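You operate a simulated robot arm through the tools that you are given. There is no shell and no other tool.

The job below is to be done with a simulated robot arm. You get a single attempt, and the scene is never put back.

JOB
Brush glue on the coaster's middle, lay the cork square on it and weigh it down.
Fine: glue from the tin, brush back; the cork lies centred within 1 cm; the tall two-tone beaker stands on it as the weight; the other two stay. Set down upright: white glue brush, tall two-tone beaker. A coat counts when it lies all over at full strength: go over it till it gets no stronger.

The check looks at the end state, three seconds after you hand in, the way a careful person would. Anything else that was tipped, shoved, dropped, spilled or broken makes it a failure.

ROBOT AND FRAMES
A 6-joint arm with a two-finger parallel gripper, fixed in place. Base frame: the origin is on the floor under the middle of its stand, x ahead of it, y to its left, z up. Units: mm, rad, N and s.
With the tool pointing down near the work surface it reaches from about 340 to 760 mm from the base axis. Its first joint turns from -1.152 to 1.152 rad. Payload 2.45 kg.
The TCP is the grasp point between the finger pads, 24 mm short of the fingertips. In the tool frame z runs along the fingers and y along their closing line. The gripper opens to 68 mm. The fingers are 17 mm wide and 10 mm thick; the gripper's body (40 by 70 mm) begins 41 mm behind the TCP.
Orientation is told as [roll, pitch, yaw] about the base's x, y, z axes, in that order, counted from this pose: with the fingers straight down and closing along the base's y, the tool's x points along the base's -x, its y along +y and its z along -z.

CONTROLS
- The arm moves only by the tool jog_arm. Its argument "deltas" is a list that holds one entry, the list of rows, each a list of 7 numbers: the turn, a rotation vector about the base's x, y, z in rad, then the shift along the base's x, y, z in mm, then the opening in per cent of the stroke, from 0 (shut) to 100 (fully open). In form: [[[rx, ry, rz, dx, dy, dz, grip], ...]]. A call has 1 to 20 rows; each row shifts and turns the commanded pose from where the row before left it. Rows are played at 5 a second. More than 50 mm and 0.15 rad between two rows, or a gripper value outside its range, and nothing of the call is played. Where a pose cannot be reached the arm comes as near as it can. A force on the tool above 40 N (or 10 N above the force at the start of the call, whichever is more), or a blocked arm, ends the call early, and 0.2 s more pass. Each finger travels about 108 mm/s and halts on what it meets, pressing with about 39 N; the grip force reading is that of the motor and also rises with nothing between the fingers. The clock runs only during rows and for 0.2 s after the last one: add rows that do not move to give the fingers time. It gives the time, the measured TCP pose, the force on the tool (base axes), the opening and the grip force at its end, in the units of the frame above (readings bear some noise), with the torque about the TCP (base axes, N m) and any sound that the robot's microphone picked up.
- Cameras (640 x 400 px; columns grow to the right, rows downward): "scene" is fixed at [168.2, 425.8, 1445]; the picture's right is [-0.68, -0.73, 0.00], its down [-0.55, 0.51, -0.66] and it looks along [0.48, -0.45, -0.75] (base axes); focal length 340 px, centre (320, 200). "wrist" rides on the gripper at [84, 11, -75] in the tool frame; the picture's right is [-0.13, 0.99, 0.00], its down [-0.60, -0.08, -0.79] and it looks along [-0.79, -0.10, 0.61] (tool axes); focal length 251 px, centre (320, 200). There is no depth. A picture from a camera that has moved, and an enlarged one, comes with that camera's place and axes in the base frame and with its lens.
- snapshot(camera): a new picture of that camera. It takes no simulated time.
- inspect(camera, box): a new picture of the part [left, top, right, bottom] of that camera's present view, enlarged. It takes no simulated time.
- job_done(): hands the job in; it is judged then, once.

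Places have to be worked out from the pictures, the camera data and where the tool is seen. Open the gripper and draw the arm clear of the work before you hand the job in, unless the task says otherwise.

The tools are called after ">>>" by a JSON object that holds its "name" and its "arguments". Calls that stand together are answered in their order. jog_arm: Moves the arm, as the interface text tells. Its arguments: {"type":"object","properties":{"deltas":{"type":"array","items":{"type":"array","items":{"type":"array","items":{"type":"number"}}}}},"required":["deltas"]} The other tools are called the same way: snapshot (camera) takes a picture; inspect (camera, box) takes an enlarged picture of a part of a camera's view; job_done () hands the job in.

At the start:

```text
t: 0.0
position: [372.4, 226.8, 1118.9]
orientation: [0.001, 0.001, 0.001]
force: [-0.1, 0.0, 0.4]
ft_torque: [-0.02, 0.01, -0.01]
gripper_width: 68.2
gripper_force: 0.2
```

scene: 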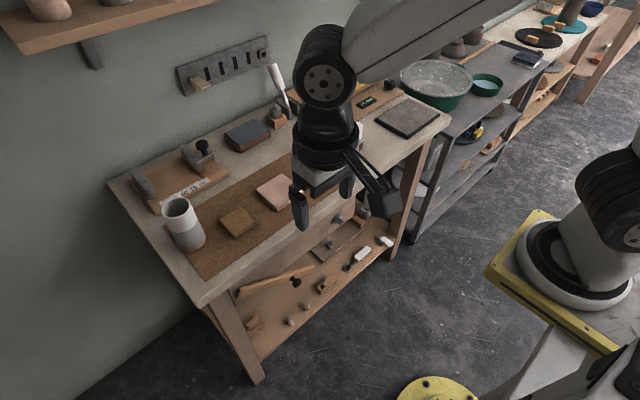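
wrist: 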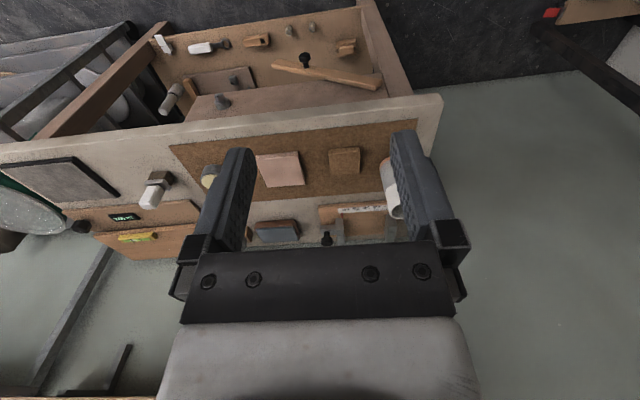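

I start by looking closer at the bench from both cameras to identify the tin, brush, coaster, cork and beakers.

>>> {"name": "inspect", "arguments": {"camera": "scene", "box": [100, 60, 300, 290]}}

>>> {"name": "inspect", "arguments": {"camera": "scene", "box": [240, 40, 460, 260]}}

>>> {"name": "inspect", "arguments": {"camera": "wrist", "box": [120, 90, 440, 270]}}

>>> {"name": "inspect", "arguments": {"camera": "wrist", "box": [0, 100, 240, 280]}}

```text
1.74 times, centred on (200, 175) of scene
camera zoom: at [168.2, 425.8, 1445.0], right [-0.68, -0.73, 0.0], down [-0.55, 0.51, -0.66], along [0.48, -0.45, -0.75], focal length 591 px, centre (529, 244)
```

zoom: 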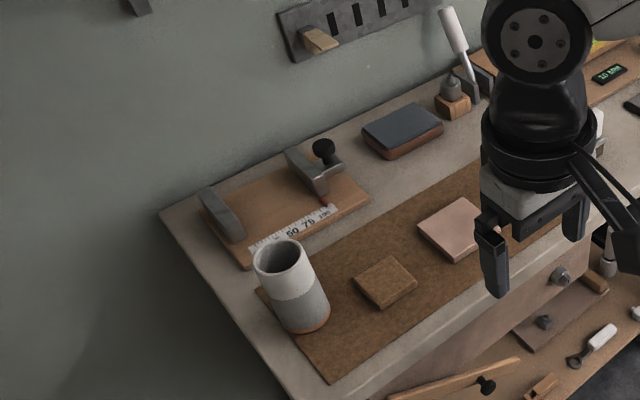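

```text
1.82 times, centred on (350, 150) of scene
camera zoom: at [168.2, 425.8, 1445.0], right [-0.68, -0.73, 0.0], down [-0.55, 0.51, -0.66], along [0.48, -0.45, -0.75], focal length 618 px, centre (266, 291)
```

zoom: 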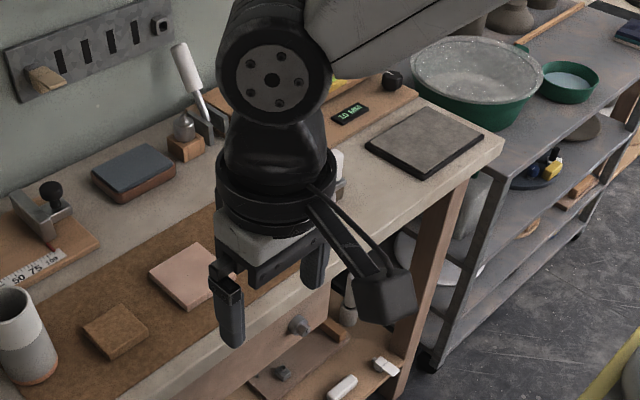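

```text
2.00 times, centred on (280, 180) of wrist
camera zoom: at [287.9, 237.0, 1194.7], right [0.13, 0.99, 0.0], down [0.6, -0.08, 0.79], along [0.79, -0.1, -0.61], focal length 503 px, centre (400, 240)
```

zoom: 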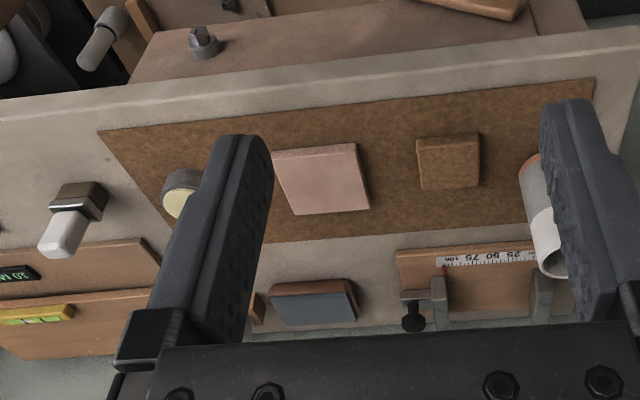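

```text
2.22 times, centred on (120, 190) of wrist
camera zoom: at [287.9, 237.0, 1194.7], right [0.13, 0.99, 0.0], down [0.6, -0.08, 0.79], along [0.79, -0.1, -0.61], focal length 559 px, centre (764, 222)
```

zoom: 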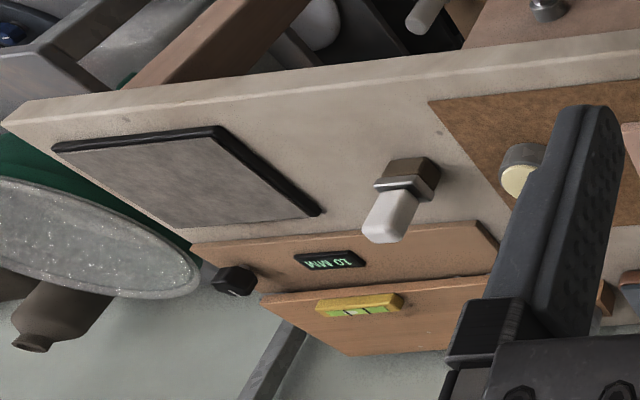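

The bench top seems to be near z≈840, with the coaster (pink) near (634,118), the cork near (629,243), the beaker near (657,345), the tin near (615,-16) and a white-handled item near (627,-131). I move the arm toward -y to look at the tin and brush.

>>> {"name": "jog_arm", "arguments": {"deltas": [[[0, 0, 0, 5, -46, 0, 100], [0, 0, 0, 5, -46, 0, 100], [0, 0, 0, 5, -46, 0, 100], [0, 0, 0, 5, -46, 0, 100], [0, 0, 0, 5, -46, 0, 100], [0, 0, 0, 5, -46, 0, 100], [0, 0, 0, 0, 0, 0, 100]]]}}

>>> {"name": "snapshot", "arguments": {"camera": "wrist"}}

>>> {"name": "snapshot", "arguments": {"camera": "scene"}}

```text
t: 1.6
position: [402.5, -51.3, 1118.9]
orientation: [0.001, -0.001, 0.001]
force: [-0.2, -0.2, 0.3]
ft_torque: [0.01, 0.0, -0.03]
gripper_width: 68.1
gripper_force: 0.0
```

```text
taken
camera wrist: at [316.5, -40.2, 1193.7], right [0.13, 0.99, 0.0], down [0.6, -0.08, 0.79], along [0.79, -0.1, -0.61], focal length 251 px, centre (320, 200)
```

wrist: 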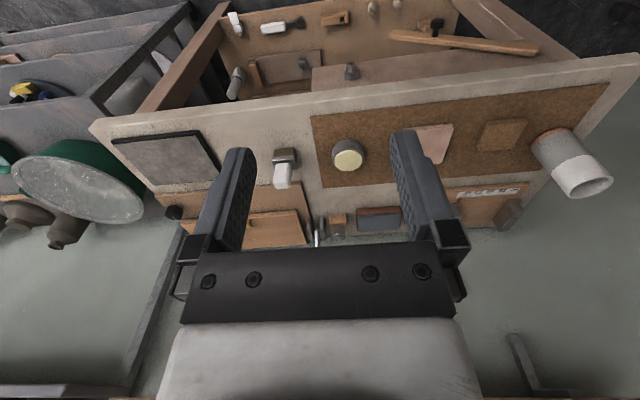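

```text
taken
```

scene: 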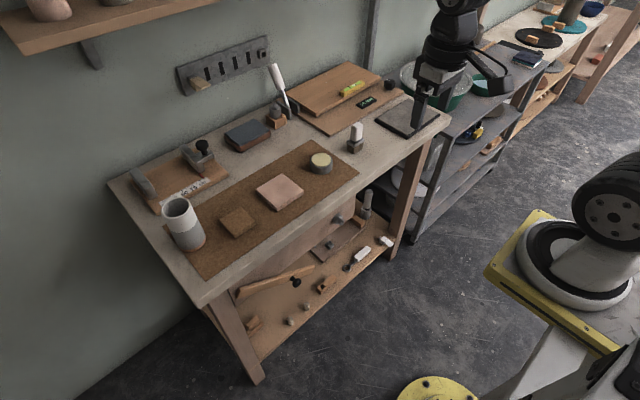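

>>> {"name": "inspect", "arguments": {"camera": "scene", "box": [220, 50, 400, 170]}}

>>> {"name": "inspect", "arguments": {"camera": "scene", "box": [110, 120, 340, 280]}}

>>> {"name": "inspect", "arguments": {"camera": "wrist", "box": [230, 100, 450, 250]}}

>>> {"name": "inspect", "arguments": {"camera": "wrist", "box": [400, 90, 640, 240]}}

>>> {"name": "inspect", "arguments": {"camera": "scene", "box": [310, 100, 400, 170]}}

```text
3.33 times, centred on (310, 110) of scene
camera zoom: at [168.2, 425.8, 1445.0], right [-0.68, -0.73, 0.0], down [-0.55, 0.51, -0.66], along [0.48, -0.45, -0.75], focal length 1133 px, centre (353, 500)
```

zoom: 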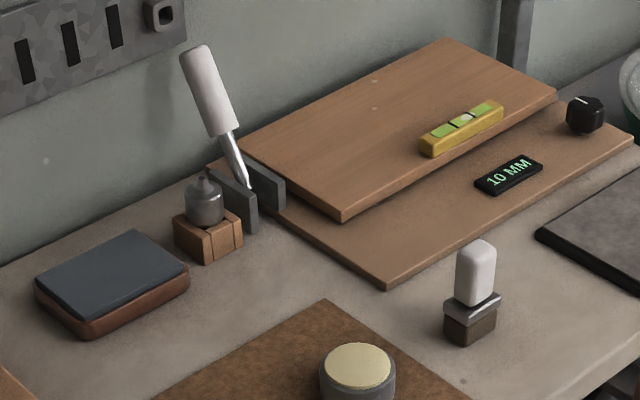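

```text
2.50 times, centred on (225, 200) of scene
camera zoom: at [168.2, 425.8, 1445.0], right [-0.68, -0.73, 0.0], down [-0.55, 0.51, -0.66], along [0.48, -0.45, -0.75], focal length 850 px, centre (558, 200)
```

zoom: 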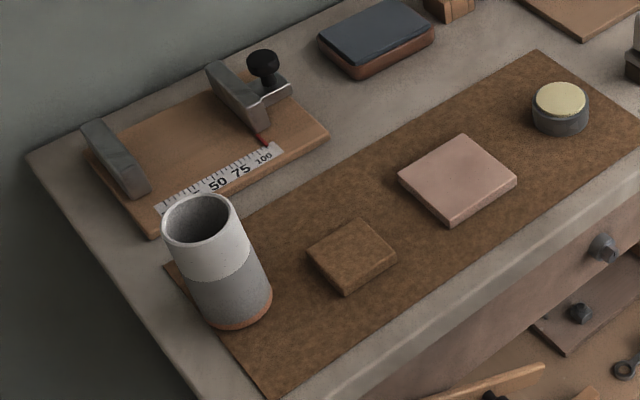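

```text
2.67 times, centred on (340, 175) of wrist
camera zoom: at [316.5, -40.2, 1193.7], right [0.13, 0.99, 0.0], down [0.6, -0.08, 0.79], along [0.79, -0.1, -0.61], focal length 670 px, centre (267, 267)
```

zoom: 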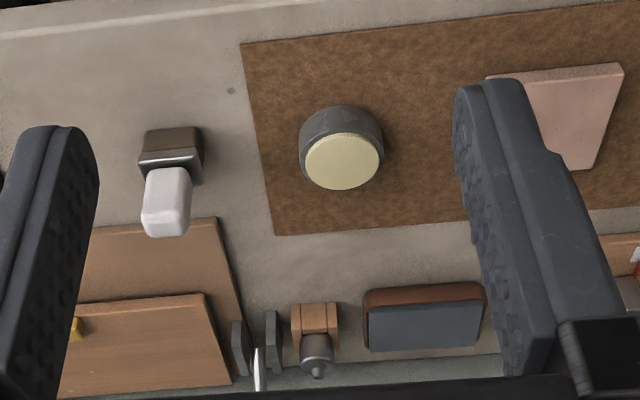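

```text
2.67 times, centred on (520, 165) of wrist
camera zoom: at [316.5, -40.2, 1193.7], right [0.13, 0.99, 0.0], down [0.6, -0.08, 0.79], along [0.79, -0.1, -0.61], focal length 670 px, centre (-213, 293)
```

zoom: 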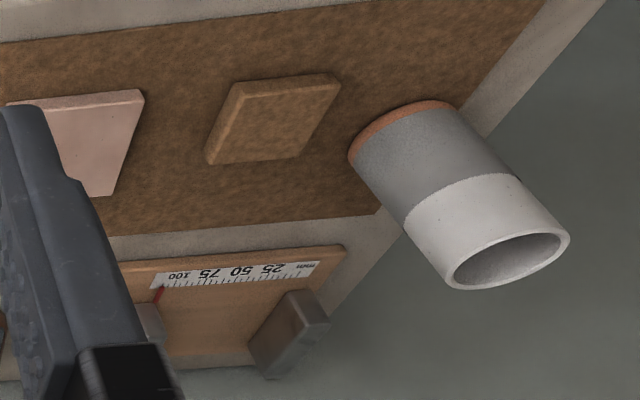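

```text
5.71 times, centred on (355, 135) of scene
camera zoom: at [168.2, 425.8, 1445.0], right [-0.68, -0.73, 0.0], down [-0.55, 0.51, -0.66], along [0.48, -0.45, -0.75], focal length 1943 px, centre (120, 571)
```

zoom: 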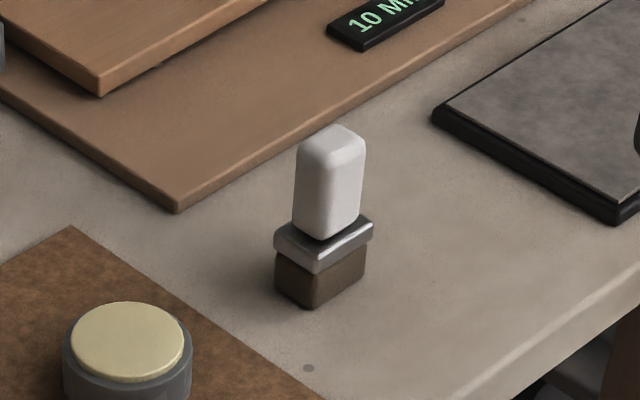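

The glue brush is the white-handled block standing on its bristles near (617,-145); the tin with yellowish glue is near (633,-31). I go closer for a better look at both.

>>> {"name": "jog_arm", "arguments": {"deltas": [[[0, 0, 0, 20, -10, -30, 100], [0, 0, 0, 20, -10, -30, 100], [0, 0, 0, 20, -10, -30, 100], [0, 0, 0, 8, -10, -20, 100], [0, 0, 0, 0, 0, 0, 100]]]}}

>>> {"name": "snapshot", "arguments": {"camera": "wrist"}}

>>> {"name": "inspect", "arguments": {"camera": "wrist", "box": [180, 60, 460, 250]}}

```text
t: 2.8
position: [470.1, -89.9, 1006.6]
orientation: [0.001, -0.001, 0.0]
force: [0.2, 0.6, -0.2]
ft_torque: [-0.02, -0.01, 0.03]
gripper_width: 68.0
gripper_force: 0.1
```

```text
taken
camera wrist: at [385.3, -79.3, 1082.3], right [0.13, 0.99, 0.0], down [0.6, -0.08, 0.79], along [0.79, -0.1, -0.61], focal length 251 px, centre (320, 200)
```

wrist: 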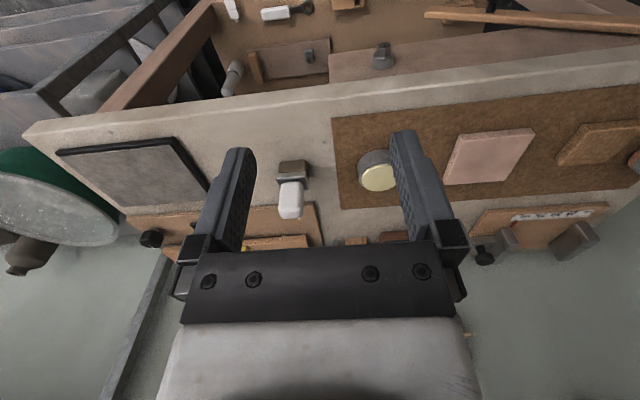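

```text
2.11 times, centred on (320, 155) of wrist
camera zoom: at [385.3, -79.3, 1082.3], right [0.13, 0.99, 0.0], down [0.6, -0.08, 0.79], along [0.79, -0.1, -0.61], focal length 529 px, centre (320, 295)
```

zoom: 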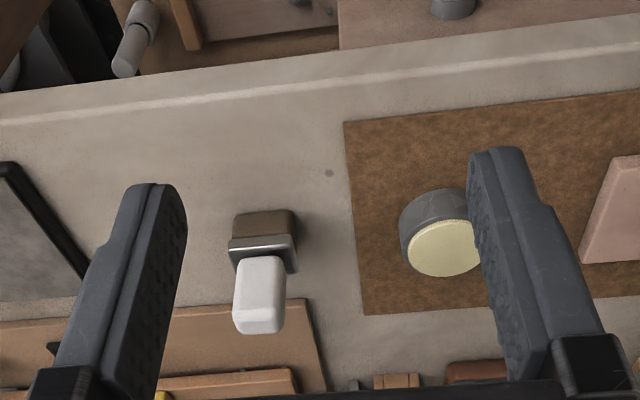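

Bench height is still uncertain (about 815–835), so I move above the brush estimate (~(627,-147)) at a safe height to see it along the tool axis.

>>> {"name": "jog_arm", "arguments": {"deltas": [[[0, 0, 0, 38, -14, 0, 100], [0, 0, 0, 38, -14, 0, 100], [0, 0, 0, 38, -14, 0, 100], [0, 0, 0, 38, -14, -6, 100], [0, 0, 0, 0, 0, 0, 100]]]}}

>>> {"name": "snapshot", "arguments": {"camera": "wrist"}}

>>> {"name": "inspect", "arguments": {"camera": "wrist", "box": [200, 0, 480, 180]}}

>>> {"name": "inspect", "arguments": {"camera": "scene", "box": [300, 70, 420, 170]}}

```text
t: 4.0
position: [625.0, -146.7, 1001.6]
orientation: [0.0, 0.001, 0.0]
force: [-0.7, 0.0, -0.4]
ft_torque: [-0.01, 0.02, 0.01]
gripper_width: 67.7
gripper_force: 0.0
```

```text
taken
camera wrist: at [538.7, -135.5, 1077.8], right [0.13, 0.99, 0.0], down [0.6, -0.08, 0.79], along [0.79, -0.1, -0.61], focal length 251 px, centre (320, 200)
```

wrist: 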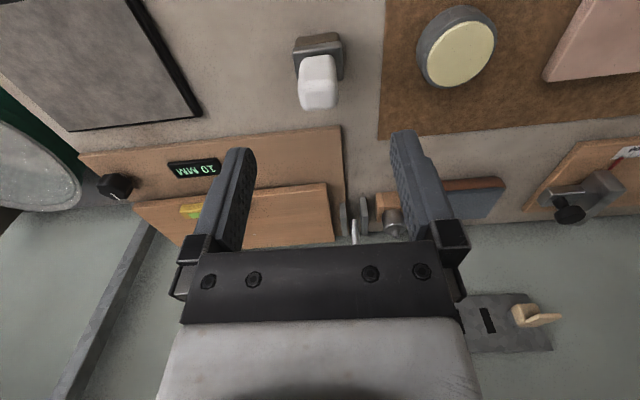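

```text
2.22 times, centred on (340, 90) of wrist
camera zoom: at [538.7, -135.5, 1077.8], right [0.13, 0.99, 0.0], down [0.6, -0.08, 0.79], along [0.79, -0.1, -0.61], focal length 559 px, centre (276, 444)
```

zoom: 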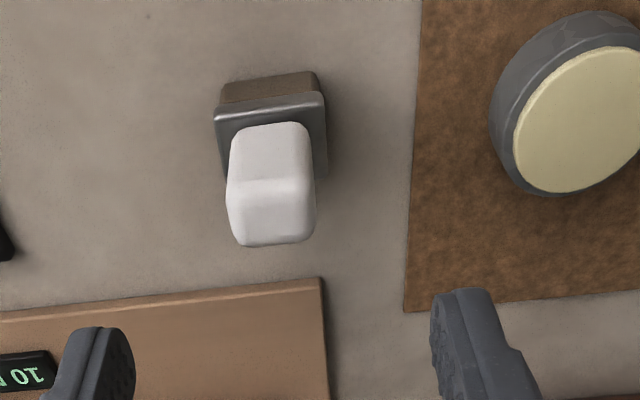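

```text
4.00 times, centred on (360, 120) of scene
camera zoom: at [168.3, 425.8, 1445.0], right [-0.68, -0.73, 0.0], down [-0.55, 0.51, -0.66], along [0.48, -0.45, -0.75], focal length 1360 px, centre (160, 520)
```

zoom: 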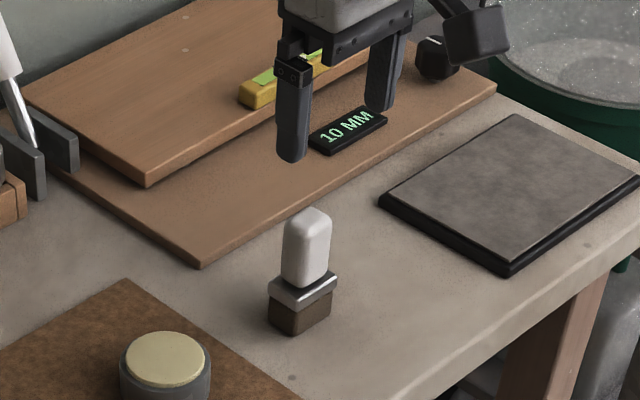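

Triangulating: mat/bench top ≈ z 820, brush centre ≈ (639,-150), handle top ≈ 902, tin ≈ (643,-31) with top ≈ 855. Now I look at the coaster, cork and beaker from above before picking anything up.

>>> {"name": "jog_arm", "arguments": {"deltas": [[[0, 0, 0, -10, 46, 5, 100], [0, 0, 0, -10, 46, 5, 100], [0, 0, 0, -10, 46, 5, 100], [0, 0, 0, -10, 46, 5, 100], [0, 0, 0, -5, 46, 0, 100], [0, 0, 0, 0, 46, 0, 100], [0, 0, 0, 0, 30, 0, 100], [0, 0, 0, 0, 0, 0, 100]]]}}

>>> {"name": "snapshot", "arguments": {"camera": "wrist"}}

>>> {"name": "inspect", "arguments": {"camera": "wrist", "box": [160, 0, 400, 160]}}

>>> {"name": "inspect", "arguments": {"camera": "wrist", "box": [380, 0, 640, 160]}}

```text
t: 5.8
position: [574.6, 159.8, 1022.7]
orientation: [0.0, 0.0, 0.0]
force: [-0.2, -0.6, 0.2]
ft_torque: [-0.01, 0.0, 0.02]
gripper_width: 68.1
gripper_force: 0.0
```

```text
taken
camera wrist: at [490.3, 171.4, 1099.1], right [0.13, 0.99, 0.0], down [0.6, -0.08, 0.79], along [0.79, -0.1, -0.61], focal length 251 px, centre (320, 200)
```

wrist: 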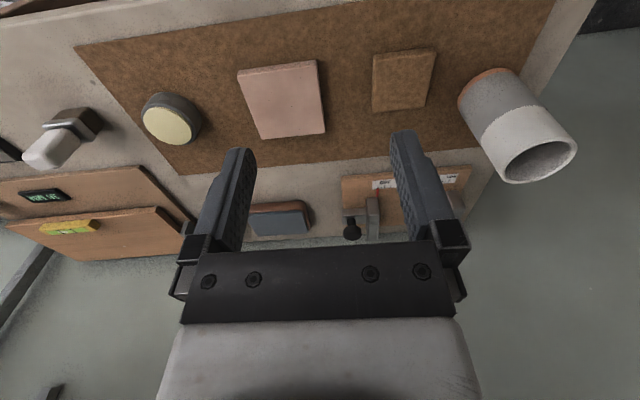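

```text
2.50 times, centred on (280, 80) of wrist
camera zoom: at [490.3, 171.4, 1099.1], right [0.13, 0.99, 0.0], down [0.6, -0.08, 0.79], along [0.79, -0.1, -0.61], focal length 629 px, centre (420, 500)
```

zoom: 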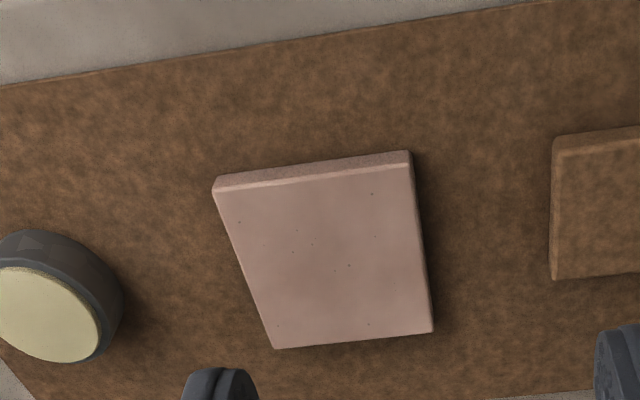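

```text
2.46 times, centred on (510, 80) of wrist
camera zoom: at [490.3, 171.4, 1099.1], right [0.13, 0.99, 0.0], down [0.6, -0.08, 0.79], along [0.79, -0.1, -0.61], focal length 619 px, centre (-148, 495)
```

zoom: 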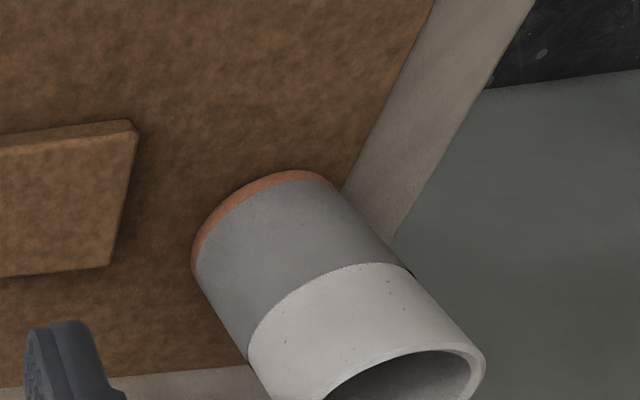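

Coaster ≈ centre (654,109), 85 mm square, top ≈829; cork ≈ centre (644,242), 60 mm square; beaker ≈ (667,344), ~57 mm wide and ~119 mm tall. Now I go back above the brush at (639.5,-150) and check alignment before descending.

>>> {"name": "jog_arm", "arguments": {"deltas": [[[0, 0, 0, 9, -44, 0, 100], [0, 0, 0, 9, -44, 0, 100], [0, 0, 0, 9, -44, 0, 100], [0, 0, 0, 9, -44, -5, 100], [0, 0, 0, 9, -44, -8, 100], [0, 0, 0, 10, -45, -20, 100], [0, 0, 0, 10, -45, -20, 100], [0, 0, 0, 0, 0, 0, 100]]]}}

>>> {"name": "snapshot", "arguments": {"camera": "wrist"}}

>>> {"name": "inspect", "arguments": {"camera": "wrist", "box": [220, 40, 420, 190]}}

>>> {"name": "inspect", "arguments": {"camera": "scene", "box": [300, 70, 420, 170]}}

```text
refused: row 6 steps farther than a row can; nothing moved
```

```text
taken
camera wrist: at [490.3, 171.4, 1099.1], right [0.13, 0.99, 0.0], down [0.6, -0.08, 0.79], along [0.79, -0.1, -0.61], focal length 251 px, centre (320, 200)
```

wrist: 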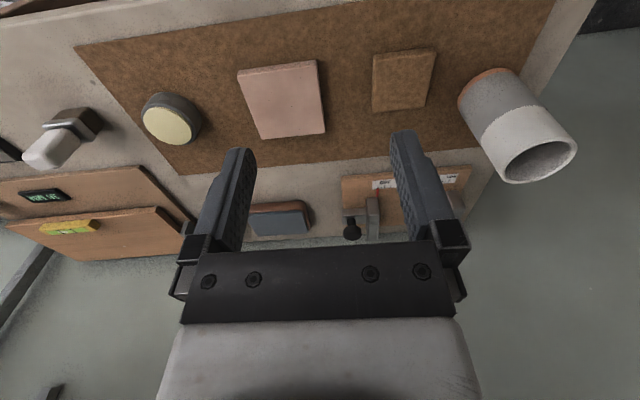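

```text
2.67 times, centred on (320, 115) of wrist
camera zoom: at [490.3, 171.4, 1099.1], right [0.13, 0.99, 0.0], down [0.6, -0.08, 0.79], along [0.79, -0.1, -0.61], focal length 670 px, centre (320, 427)
```

zoom: 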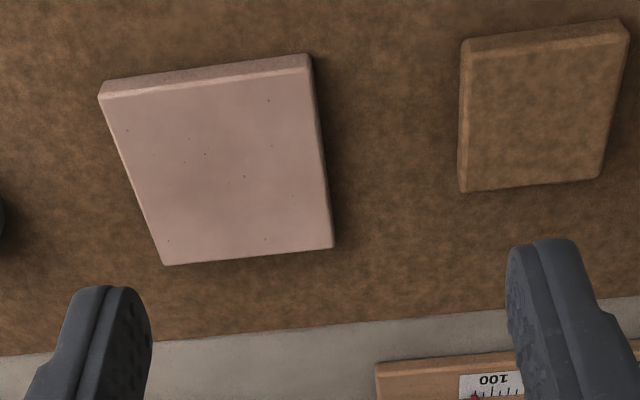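

```text
4.00 times, centred on (360, 120) of scene
camera zoom: at [168.2, 425.8, 1445.0], right [-0.68, -0.73, 0.0], down [-0.55, 0.51, -0.66], along [0.48, -0.45, -0.75], focal length 1360 px, centre (160, 520)
```

zoom: 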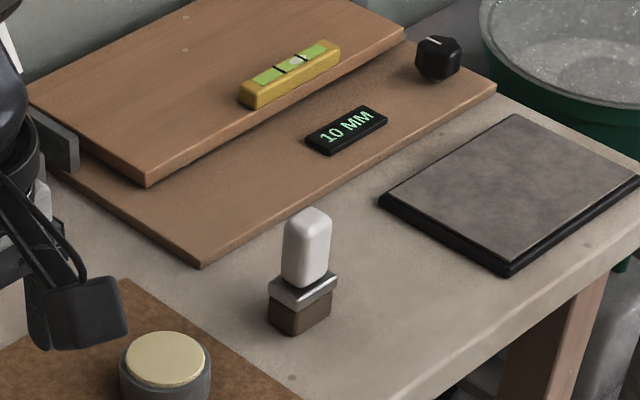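

The last call was refused because one row stepped slightly over 50 mm, so nothing moved. I repeat it with smaller steps toward (639.5,-150).

>>> {"name": "jog_arm", "arguments": {"deltas": [[[0, 0, 0, 8, -39, 0, 100], [0, 0, 0, 8, -39, 0, 100], [0, 0, 0, 8, -39, 0, 100], [0, 0, 0, 8, -39, -5, 100], [0, 0, 0, 8, -39, -8, 100], [0, 0, 0, 8, -39, -10, 100], [0, 0, 0, 8, -38, -10, 100], [0, 0, 0, 9, -38, -10, 100], [0, 0, 0, 0, 0, 0, 100]]]}}

>>> {"name": "snapshot", "arguments": {"camera": "wrist"}}

>>> {"name": "inspect", "arguments": {"camera": "wrist", "box": [220, 20, 420, 170]}}

>>> {"name": "inspect", "arguments": {"camera": "scene", "box": [300, 70, 420, 170]}}

```text
t: 7.8
position: [643.3, -152.3, 979.3]
orientation: [0.0, 0.0, 0.0]
force: [-0.2, -0.1, 0.1]
ft_torque: [-0.01, 0.0, 0.03]
gripper_width: 68.3
gripper_force: 0.0
```

```text
taken
camera wrist: at [557.7, -140.8, 1055.2], right [0.13, 0.99, 0.0], down [0.6, -0.08, 0.79], along [0.79, -0.1, -0.61], focal length 251 px, centre (320, 200)
```

wrist: 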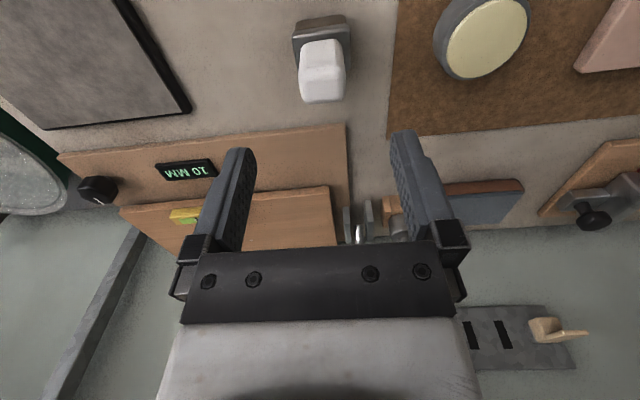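

```text
2.67 times, centred on (320, 95) of wrist
camera zoom: at [557.7, -140.8, 1055.2], right [0.13, 0.99, 0.0], down [0.6, -0.08, 0.79], along [0.79, -0.1, -0.61], focal length 670 px, centre (320, 480)
```

zoom: 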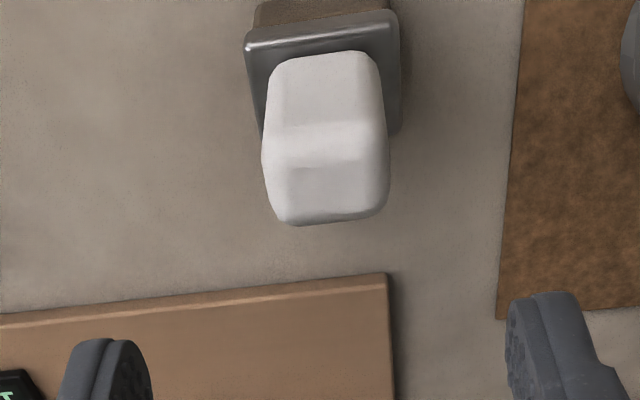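

```text
4.00 times, centred on (360, 120) of scene
camera zoom: at [168.3, 425.8, 1445.0], right [-0.68, -0.73, 0.0], down [-0.55, 0.51, -0.66], along [0.48, -0.45, -0.75], focal length 1360 px, centre (160, 520)
```

zoom: 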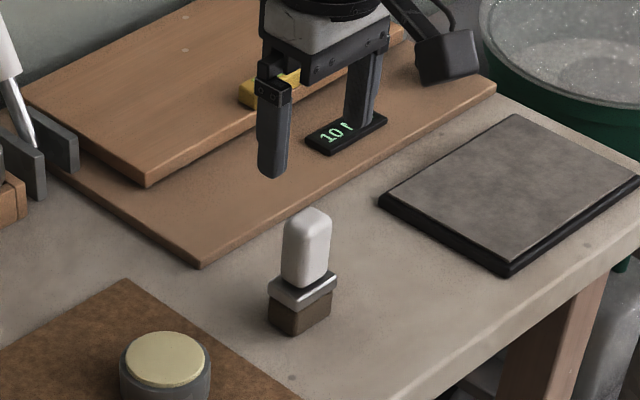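

The readings differ by a few mm from the commanded sums, so I hold still a couple of times to see how noisy the pose readings are.

>>> {"name": "jog_arm", "arguments": {"deltas": [[[0, 0, 0, 0, 0, 0, 100]]]}}

>>> {"name": "jog_arm", "arguments": {"deltas": [[[0, 0, 0, 0, 0, 0, 100]]]}}

>>> {"name": "jog_arm", "arguments": {"deltas": [[[0, 0, 0, 0, 0, 0, 100]]]}}

>>> {"name": "inspect", "arguments": {"camera": "wrist", "box": [220, 0, 420, 150]}}

```text
t: 8.2
position: [642.6, -152.2, 979.4]
orientation: [0.001, 0.0, 0.0]
force: [-0.2, -0.8, 0.2]
ft_torque: [0.0, 0.02, 0.0]
gripper_width: 67.9
gripper_force: 0.1
```

```text
t: 8.6
position: [642.2, -151.7, 979.9]
orientation: [0.001, 0.001, 0.0]
force: [0.2, -1.1, 0.3]
ft_torque: [-0.01, 0.03, 0.0]
gripper_width: 67.7
gripper_force: 0.0
```

```text
t: 9.0
position: [641.9, -151.1, 978.8]
orientation: [0.002, 0.001, -0.001]
force: [0.5, 0.0, 0.6]
ft_torque: [0.01, 0.0, 0.0]
gripper_width: 68.1
gripper_force: 0.0
```

```text
2.67 times, centred on (320, 75) of wrist
camera zoom: at [557.6, -140.3, 1055.4], right [0.13, 0.99, 0.0], down [0.6, -0.08, 0.79], along [0.79, -0.1, -0.61], focal length 670 px, centre (320, 533)
```

zoom: 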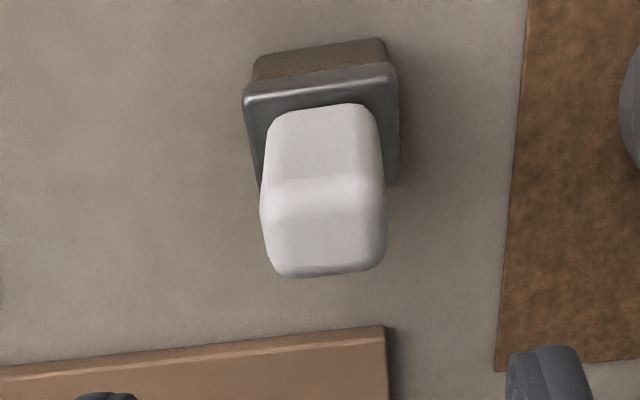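

Readings are good to about 0.5 mm; the tool sits at about (642,-151.6,979.4) and the brush handle is centred at about (640.5,-150). I correct by 1.5 mm and descend to z≈915, then check.

>>> {"name": "jog_arm", "arguments": {"deltas": [[[0, 0, 0, -1.5, 1.5, 0, 100], [0, 0, 0, 0, 0, -20, 100], [0, 0, 0, 0, 0, -20, 100], [0, 0, 0, 0, 0, -14, 100], [0, 0, 0, 0, 0, 0, 100], [0, 0, 0, 0, 0, 0, 100]]]}}

>>> {"name": "snapshot", "arguments": {"camera": "wrist"}}

>>> {"name": "inspect", "arguments": {"camera": "scene", "box": [310, 80, 400, 160]}}

```text
t: 10.4
position: [641.4, -149.3, 924.2]
orientation: [0.0, 0.0, 0.0]
force: [0.4, -0.7, -0.1]
ft_torque: [-0.03, 0.04, 0.0]
gripper_width: 68.1
gripper_force: 0.1
```

```text
taken
camera wrist: at [556.0, -137.4, 1000.8], right [0.13, 0.99, 0.0], down [0.6, -0.08, 0.79], along [0.79, -0.1, -0.61], focal length 251 px, centre (320, 200)
```

wrist: 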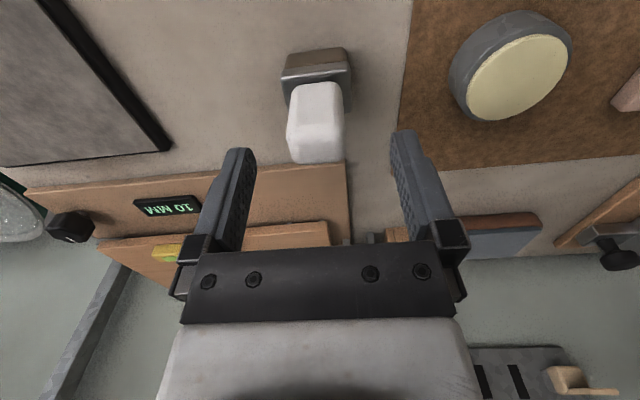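

```text
5.00 times, centred on (355, 120) of scene
camera zoom: at [168.2, 425.8, 1445.0], right [-0.68, -0.73, 0.0], down [-0.55, 0.51, -0.66], along [0.48, -0.45, -0.75], focal length 1700 px, centre (145, 600)
```

zoom: 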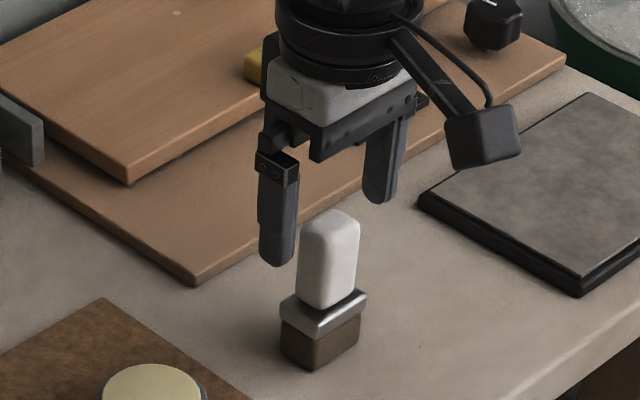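

The handle sits about 2.5 mm to the -y side of the finger midline and a touch nearer, so I shift by (-2,-2) and descend to z≈886 with the fingers open.

>>> {"name": "jog_arm", "arguments": {"deltas": [[[0, 0, 0, -2, -2.2, 0, 100], [0, 0, 0, 0, 0, -10, 100], [0, 0, 0, 0, 0, -10, 100], [0, 0, 0, 0, 0, -10, 100], [0, 0, 0, 0, 0, -8, 100], [0, 0, 0, 0, 0, 0, 100], [0, 0, 0, 0, 0, 0, 100]]]}}

>>> {"name": "snapshot", "arguments": {"camera": "wrist"}}

>>> {"name": "inspect", "arguments": {"camera": "scene", "box": [310, 80, 400, 160]}}

```text
t: 12.0
position: [638.0, -149.2, 887.2]
orientation: [0.001, 0.002, 0.0]
force: [-0.1, -0.1, -1.1]
ft_torque: [0.01, 0.02, -0.01]
gripper_width: 67.8
gripper_force: 0.0
```

```text
taken
camera wrist: at [554.3, -139.2, 963.4], right [0.13, 0.99, 0.0], down [0.6, -0.08, 0.79], along [0.79, -0.1, -0.61], focal length 251 px, centre (320, 200)
```

wrist: 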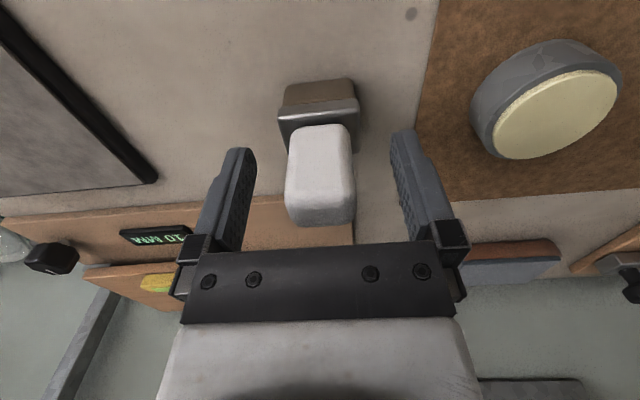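

```text
5.00 times, centred on (355, 120) of scene
camera zoom: at [168.2, 425.8, 1445.0], right [-0.68, -0.73, 0.0], down [-0.55, 0.51, -0.66], along [0.48, -0.45, -0.75], focal length 1700 px, centre (145, 600)
```

zoom: 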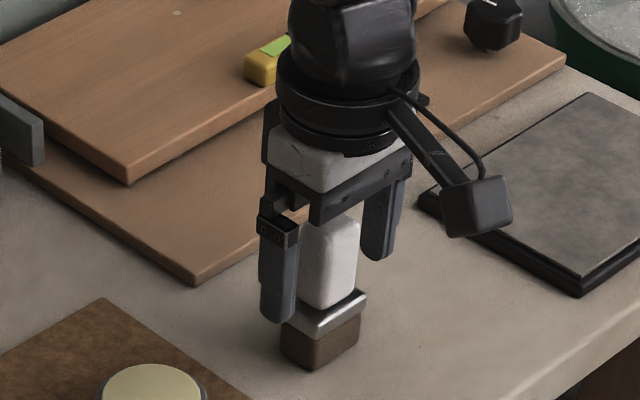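

The handle is centred between the fingers. I close the gripper and hold.

>>> {"name": "jog_arm", "arguments": {"deltas": [[[0, 0, 0, 0, 0, 0, 0], [0, 0, 0, 0, 0, 0, 0], [0, 0, 0, 0, 0, 0, 0], [0, 0, 0, 0, 0, 0, 0]]]}}

>>> {"name": "snapshot", "arguments": {"camera": "wrist"}}

```text
t: 13.0
position: [638.7, -150.3, 888.4]
orientation: [0.001, 0.001, 0.001]
force: [-0.4, -0.3, 0.1]
ft_torque: [-0.02, -0.03, -0.02]
gripper_width: 29.2
gripper_force: 39.0
```

```text
taken
camera wrist: at [554.2, -139.2, 963.5], right [0.13, 0.99, 0.0], down [0.6, -0.08, 0.79], along [0.79, -0.1, -0.61], focal length 251 px, centre (320, 200)
```

wrist: 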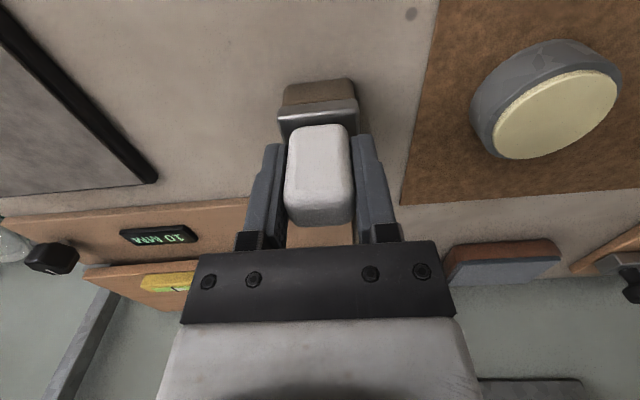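

The brush is gripped (29 mm wide). Before lifting, I take a zoomed look at the tin from here to refine its position.

>>> {"name": "inspect", "arguments": {"camera": "wrist", "box": [440, 20, 640, 170]}}

>>> {"name": "inspect", "arguments": {"camera": "scene", "box": [280, 130, 360, 190]}}

```text
2.67 times, centred on (540, 95) of wrist
camera zoom: at [554.2, -139.2, 963.5], right [0.13, 0.99, 0.0], down [0.6, -0.08, 0.79], along [0.79, -0.1, -0.61], focal length 670 px, centre (-267, 480)
```

zoom: 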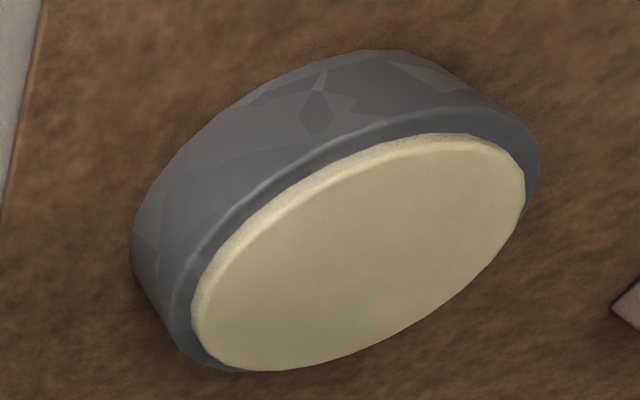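

```text
6.67 times, centred on (320, 160) of scene
camera zoom: at [168.2, 425.8, 1445.0], right [-0.68, -0.73, 0.0], down [-0.55, 0.51, -0.66], along [0.48, -0.45, -0.75], focal length 2267 px, centre (320, 467)
```

zoom: 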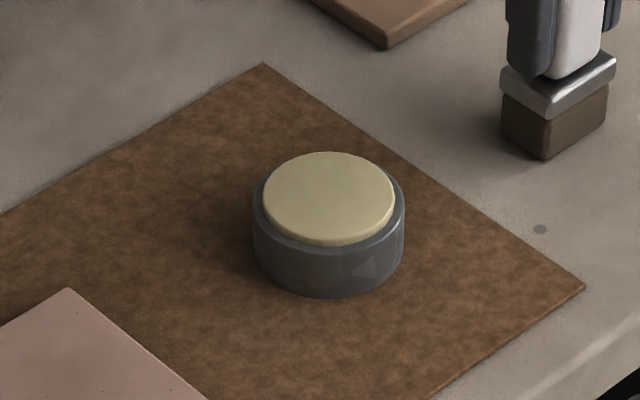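

The tin's glue is a disc slightly proud of the rim, centred near (643,-31.5). I lift the brush straight up and carry it over the tin.

>>> {"name": "jog_arm", "arguments": {"deltas": [[[0, 0, 0, 0, 0, 8, 0], [0, 0, 0, 0, 0, 15, 0], [0, 0, 0, 0, 0, 20, 0], [0, 0, 0, 0, 0, 20, 0], [0, 0, 0, 0, 0, 12, 0], [0, 0, 0, 1, 24, 0, 0], [0, 0, 0, 1, 24, 0, 0], [0, 0, 0, 1, 24, 0, 0], [0, 0, 0, 1, 24, 0, 0], [0, 0, 0, 0.5, 22.5, 0, 0], [0, 0, 0, 0, 0, 0, 0], [0, 0, 0, 0, 0, 0, 0]]]}}

>>> {"name": "snapshot", "arguments": {"camera": "wrist"}}

>>> {"name": "inspect", "arguments": {"camera": "scene", "box": [270, 100, 390, 190]}}

```text
t: 15.6
position: [643.0, -32.7, 962.5]
orientation: [0.0, -0.002, 0.001]
force: [0.0, 0.7, -0.2]
ft_torque: [-0.01, -0.01, 0.04]
gripper_width: 29.5
gripper_force: 38.7
```

```text
taken
camera wrist: at [557.9, -21.9, 1038.5], right [0.13, 0.99, 0.0], down [0.6, -0.08, 0.79], along [0.79, -0.1, -0.61], focal length 251 px, centre (320, 200)
```

wrist: 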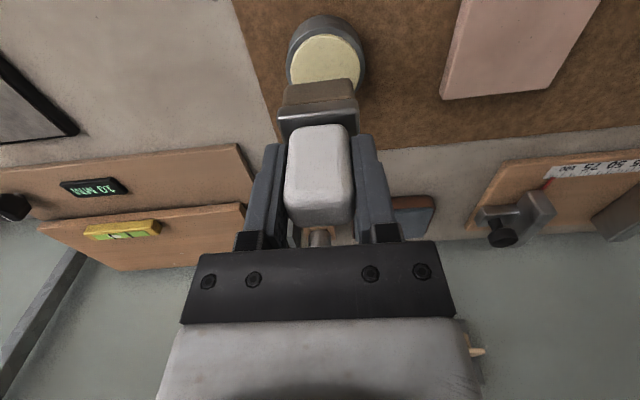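

```text
4.44 times, centred on (330, 145) of scene
camera zoom: at [168.2, 425.8, 1445.0], right [-0.68, -0.73, 0.0], down [-0.55, 0.51, -0.66], along [0.48, -0.45, -0.75], focal length 1511 px, centre (276, 444)
```

zoom: 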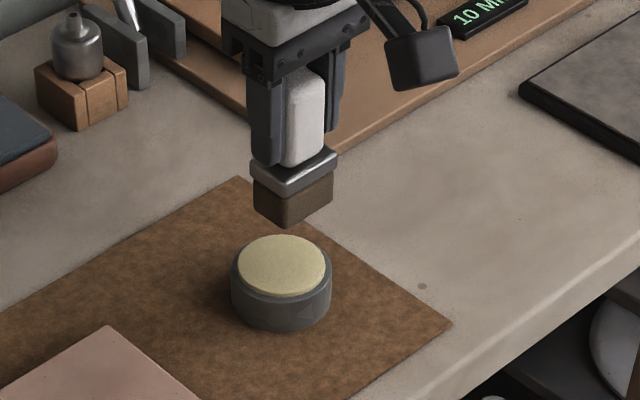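

The brush hangs straight. I zoom on the tin below to check the lateral alignment.

>>> {"name": "inspect", "arguments": {"camera": "wrist", "box": [260, 0, 390, 100]}}

```text
4.00 times, centred on (325, 50) of wrist
camera zoom: at [557.9, -21.9, 1038.5], right [0.13, 0.99, 0.0], down [0.6, -0.08, 0.79], along [0.79, -0.1, -0.61], focal length 1006 px, centre (300, 800)
```

zoom: 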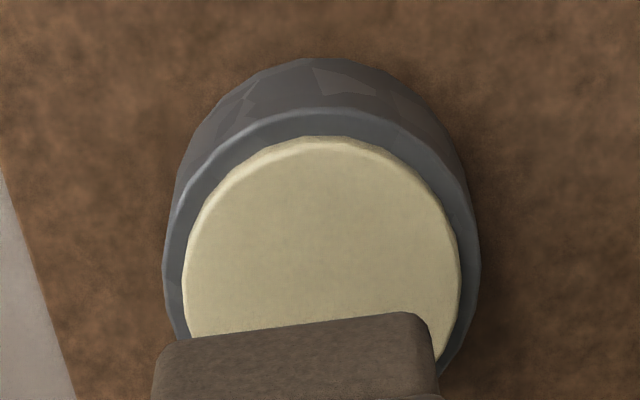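

Tin centre refined to about (645.5,-29.5), glue top about z 852. I shift by (+2.5,+3) and descend to leave ~10 mm of gap.

>>> {"name": "jog_arm", "arguments": {"deltas": [[[0, 0, 0, 2.5, 3, 0, 0], [0, 0, 0, 0, 0, -10, 0], [0, 0, 0, 0, 0, -10, 0], [0, 0, 0, 0, 0, -8, 0], [0, 0, 0, 0, 0, -4, 0], [0, 0, 0, 0, 0, 0, 0]]]}}

>>> {"name": "inspect", "arguments": {"camera": "wrist", "box": [240, 20, 400, 130]}}

>>> {"name": "inspect", "arguments": {"camera": "scene", "box": [280, 110, 370, 180]}}

```text
t: 17.0
position: [646.3, -29.4, 931.6]
orientation: [-0.002, 0.001, -0.001]
force: [0.2, -1.3, -0.6]
ft_torque: [0.0, -0.01, -0.03]
gripper_width: 29.5
gripper_force: 39.1
```

```text
3.64 times, centred on (320, 75) of wrist
camera zoom: at [561.2, -18.4, 1006.7], right [0.13, 0.99, 0.0], down [0.6, -0.08, 0.79], along [0.79, -0.1, -0.61], focal length 914 px, centre (320, 654)
```

zoom: 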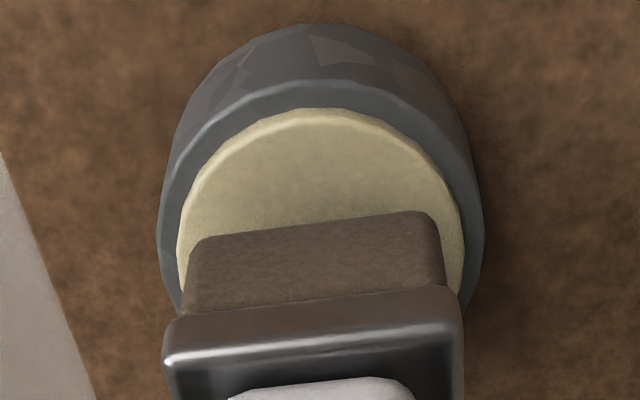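

```text
5.71 times, centred on (325, 145) of scene
camera zoom: at [168.2, 425.8, 1445.0], right [-0.68, -0.73, 0.0], down [-0.55, 0.51, -0.66], along [0.48, -0.45, -0.75], focal length 1943 px, centre (291, 514)
```

zoom: 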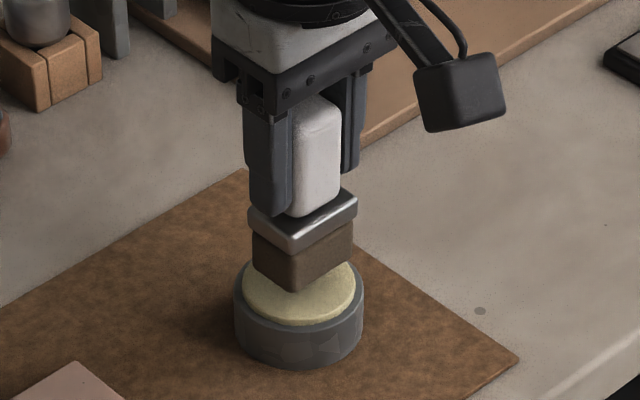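

Well aligned over the glue disc with roughly 10 mm of gap. I descend in small steps, watching the force.

>>> {"name": "jog_arm", "arguments": {"deltas": [[[0, 0, 0, 0, 0, -2, 0], [0, 0, 0, 0, 0, -2, 0], [0, 0, 0, 0, 0, -2, 0], [0, 0, 0, 0, 0, -1, 0], [0, 0, 0, 0, 0, -1, 0], [0, 0, 0, 0, 0, 0, 0]]]}}

>>> {"name": "inspect", "arguments": {"camera": "scene", "box": [280, 110, 370, 180]}}

>>> {"name": "inspect", "arguments": {"camera": "wrist", "box": [240, 20, 400, 130]}}

```text
t: 18.4
position: [647.6, -29.2, 923.2]
orientation: [0.001, -0.001, 0.0]
force: [-0.2, 0.0, -0.5]
ft_torque: [-0.03, 0.02, -0.04]
gripper_width: 29.1
gripper_force: 38.5
```

```text
5.71 times, centred on (325, 145) of scene
camera zoom: at [168.2, 425.8, 1445.0], right [-0.68, -0.73, 0.0], down [-0.55, 0.51, -0.66], along [0.48, -0.45, -0.75], focal length 1943 px, centre (291, 514)
```

zoom: 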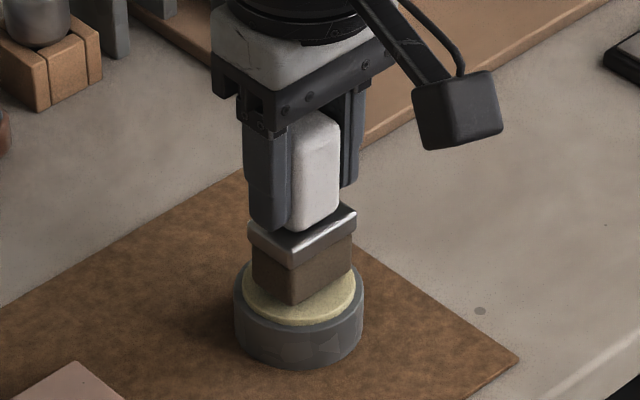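

```text
3.64 times, centred on (320, 75) of wrist
camera zoom: at [561.6, -18.3, 998.5], right [0.13, 0.99, 0.0], down [0.6, -0.08, 0.79], along [0.79, -0.1, -0.61], focal length 914 px, centre (320, 654)
```

zoom: 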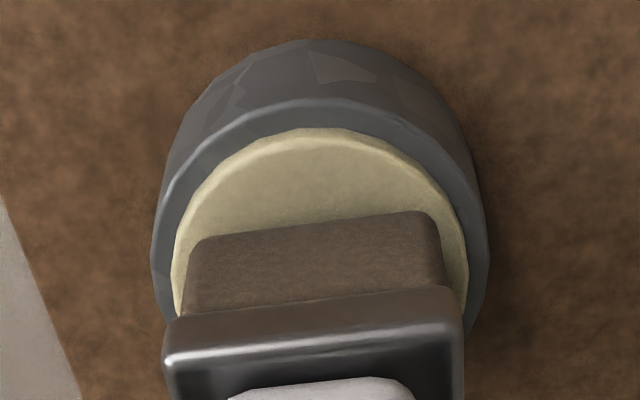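

Still about 3–4 mm of gap by the picture, no contact force yet. I go down 1 mm at a time.

>>> {"name": "jog_arm", "arguments": {"deltas": [[[0, 0, 0, -1, 0, -1, 0], [0, 0, 0, 0, 0, -1, 0], [0, 0, 0, 0, 0, -1, 0], [0, 0, 0, 0, 0, 0, 0]]]}}

>>> {"name": "inspect", "arguments": {"camera": "scene", "box": [280, 110, 370, 180]}}

```text
t: 19.4
position: [645.8, -29.1, 919.0]
orientation: [0.001, 0.0, -0.001]
force: [-0.3, -1.3, -0.3]
ft_torque: [-0.01, -0.01, 0.0]
gripper_width: 29.4
gripper_force: 38.9
```

```text
5.71 times, centred on (325, 145) of scene
camera zoom: at [168.2, 425.8, 1445.0], right [-0.68, -0.73, 0.0], down [-0.55, 0.51, -0.66], along [0.48, -0.45, -0.75], focal length 1943 px, centre (291, 514)
```

zoom: 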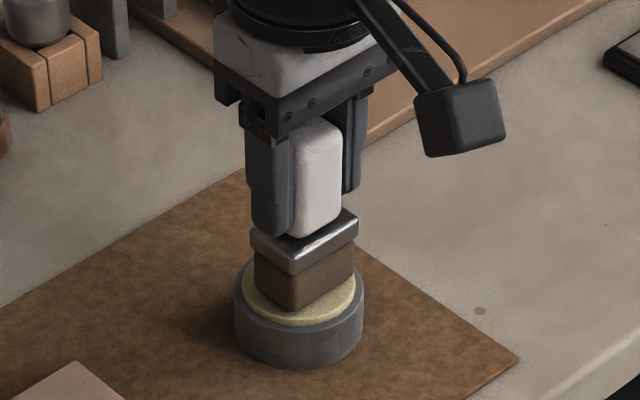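

No contact force yet; the corner seems ~2 mm above the glue. Continuing downward by 0.7 mm steps.

>>> {"name": "jog_arm", "arguments": {"deltas": [[[0, 0, 0, 0, 0, -0.7, 0], [0, 0, 0, 0, 0, -0.7, 0], [0, 0, 0, 0, 0, 0, 0]]]}}

```text
t: 20.2
position: [644.8, -28.9, 919.3]
orientation: [0.001, 0.001, 0.0]
force: [-0.3, -0.8, -0.9]
ft_torque: [-0.02, 0.05, -0.02]
gripper_width: 29.3
gripper_force: 39.1
```

>>> {"name": "jog_arm", "arguments": {"deltas": [[[0, 0, 0, 0, 0, -0.7, 0], [0, 0, 0, 0, 0, -0.7, 0], [0, 0, 0, 0, 0, 0, 0]]]}}

>>> {"name": "inspect", "arguments": {"camera": "scene", "box": [280, 110, 370, 180]}}

```text
t: 21.0
position: [645.1, -30.3, 918.9]
orientation: [-0.001, -0.003, 0.001]
force: [-7.4, -2.6, 18.0]
ft_torque: [-0.15, 0.48, 0.01]
gripper_width: 29.1
gripper_force: 39.3
```

```text
5.71 times, centred on (325, 145) of scene
camera zoom: at [167.7, 425.8, 1445.1], right [-0.68, -0.73, 0.0], down [-0.55, 0.51, -0.66], along [0.48, -0.45, -0.75], focal length 1943 px, centre (291, 514)
```

zoom: 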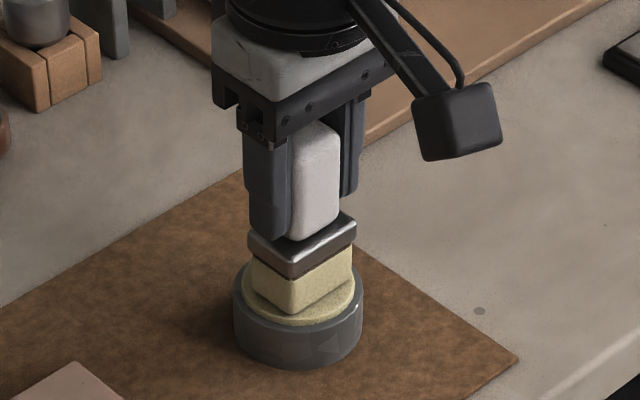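

Contact: 18 N upward and the bristles now carry the glue colour. I lift straight up and check the brush and that the tin has not moved.

>>> {"name": "jog_arm", "arguments": {"deltas": [[[0, 0, 0, 0, 0, 1, 0], [0, 0, 0, 0, 0, 2, 0], [0, 0, 0, 0, 0, 7, 0], [0, 0, 0, 0, 0, 15, 0], [0, 0, 0, 0, 0, 15, 0], [0, 0, 0, 0, 0, 0, 0], [0, 0, 0, 0, 0, 0, 0]]]}}

>>> {"name": "snapshot", "arguments": {"camera": "wrist"}}

>>> {"name": "inspect", "arguments": {"camera": "scene", "box": [270, 100, 390, 190]}}

```text
t: 22.6
position: [644.3, -28.8, 957.0]
orientation: [0.001, 0.0, 0.001]
force: [0.2, 0.0, -0.6]
ft_torque: [0.0, -0.01, -0.02]
gripper_width: 29.5
gripper_force: 39.7
```

```text
taken
camera wrist: at [560.3, -18.2, 1032.6], right [0.13, 0.99, 0.0], down [0.6, -0.08, 0.79], along [0.79, -0.1, -0.61], focal length 251 px, centre (320, 200)
```

wrist: 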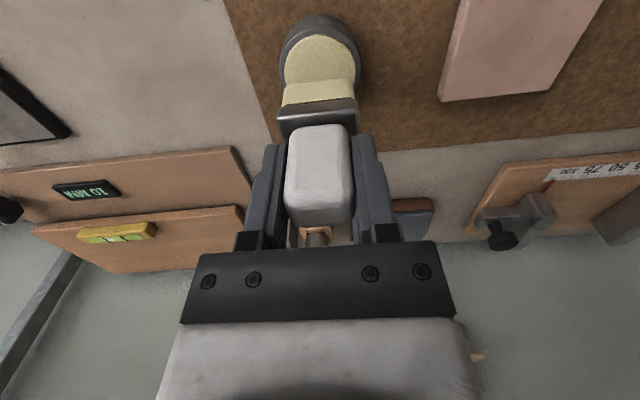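

```text
4.44 times, centred on (330, 145) of scene
camera zoom: at [168.2, 425.8, 1445.0], right [-0.68, -0.73, 0.0], down [-0.55, 0.51, -0.66], along [0.48, -0.45, -0.75], focal length 1511 px, centre (276, 444)
```

zoom: 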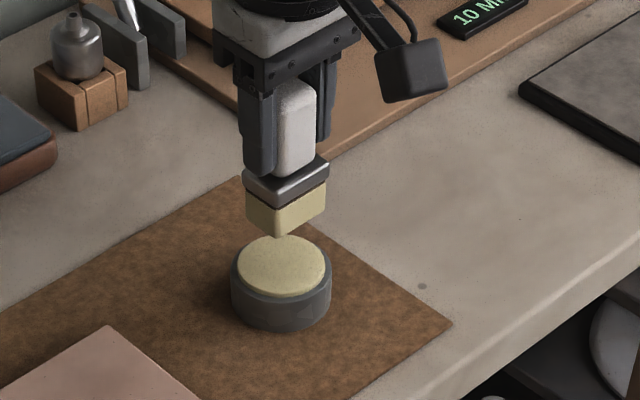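

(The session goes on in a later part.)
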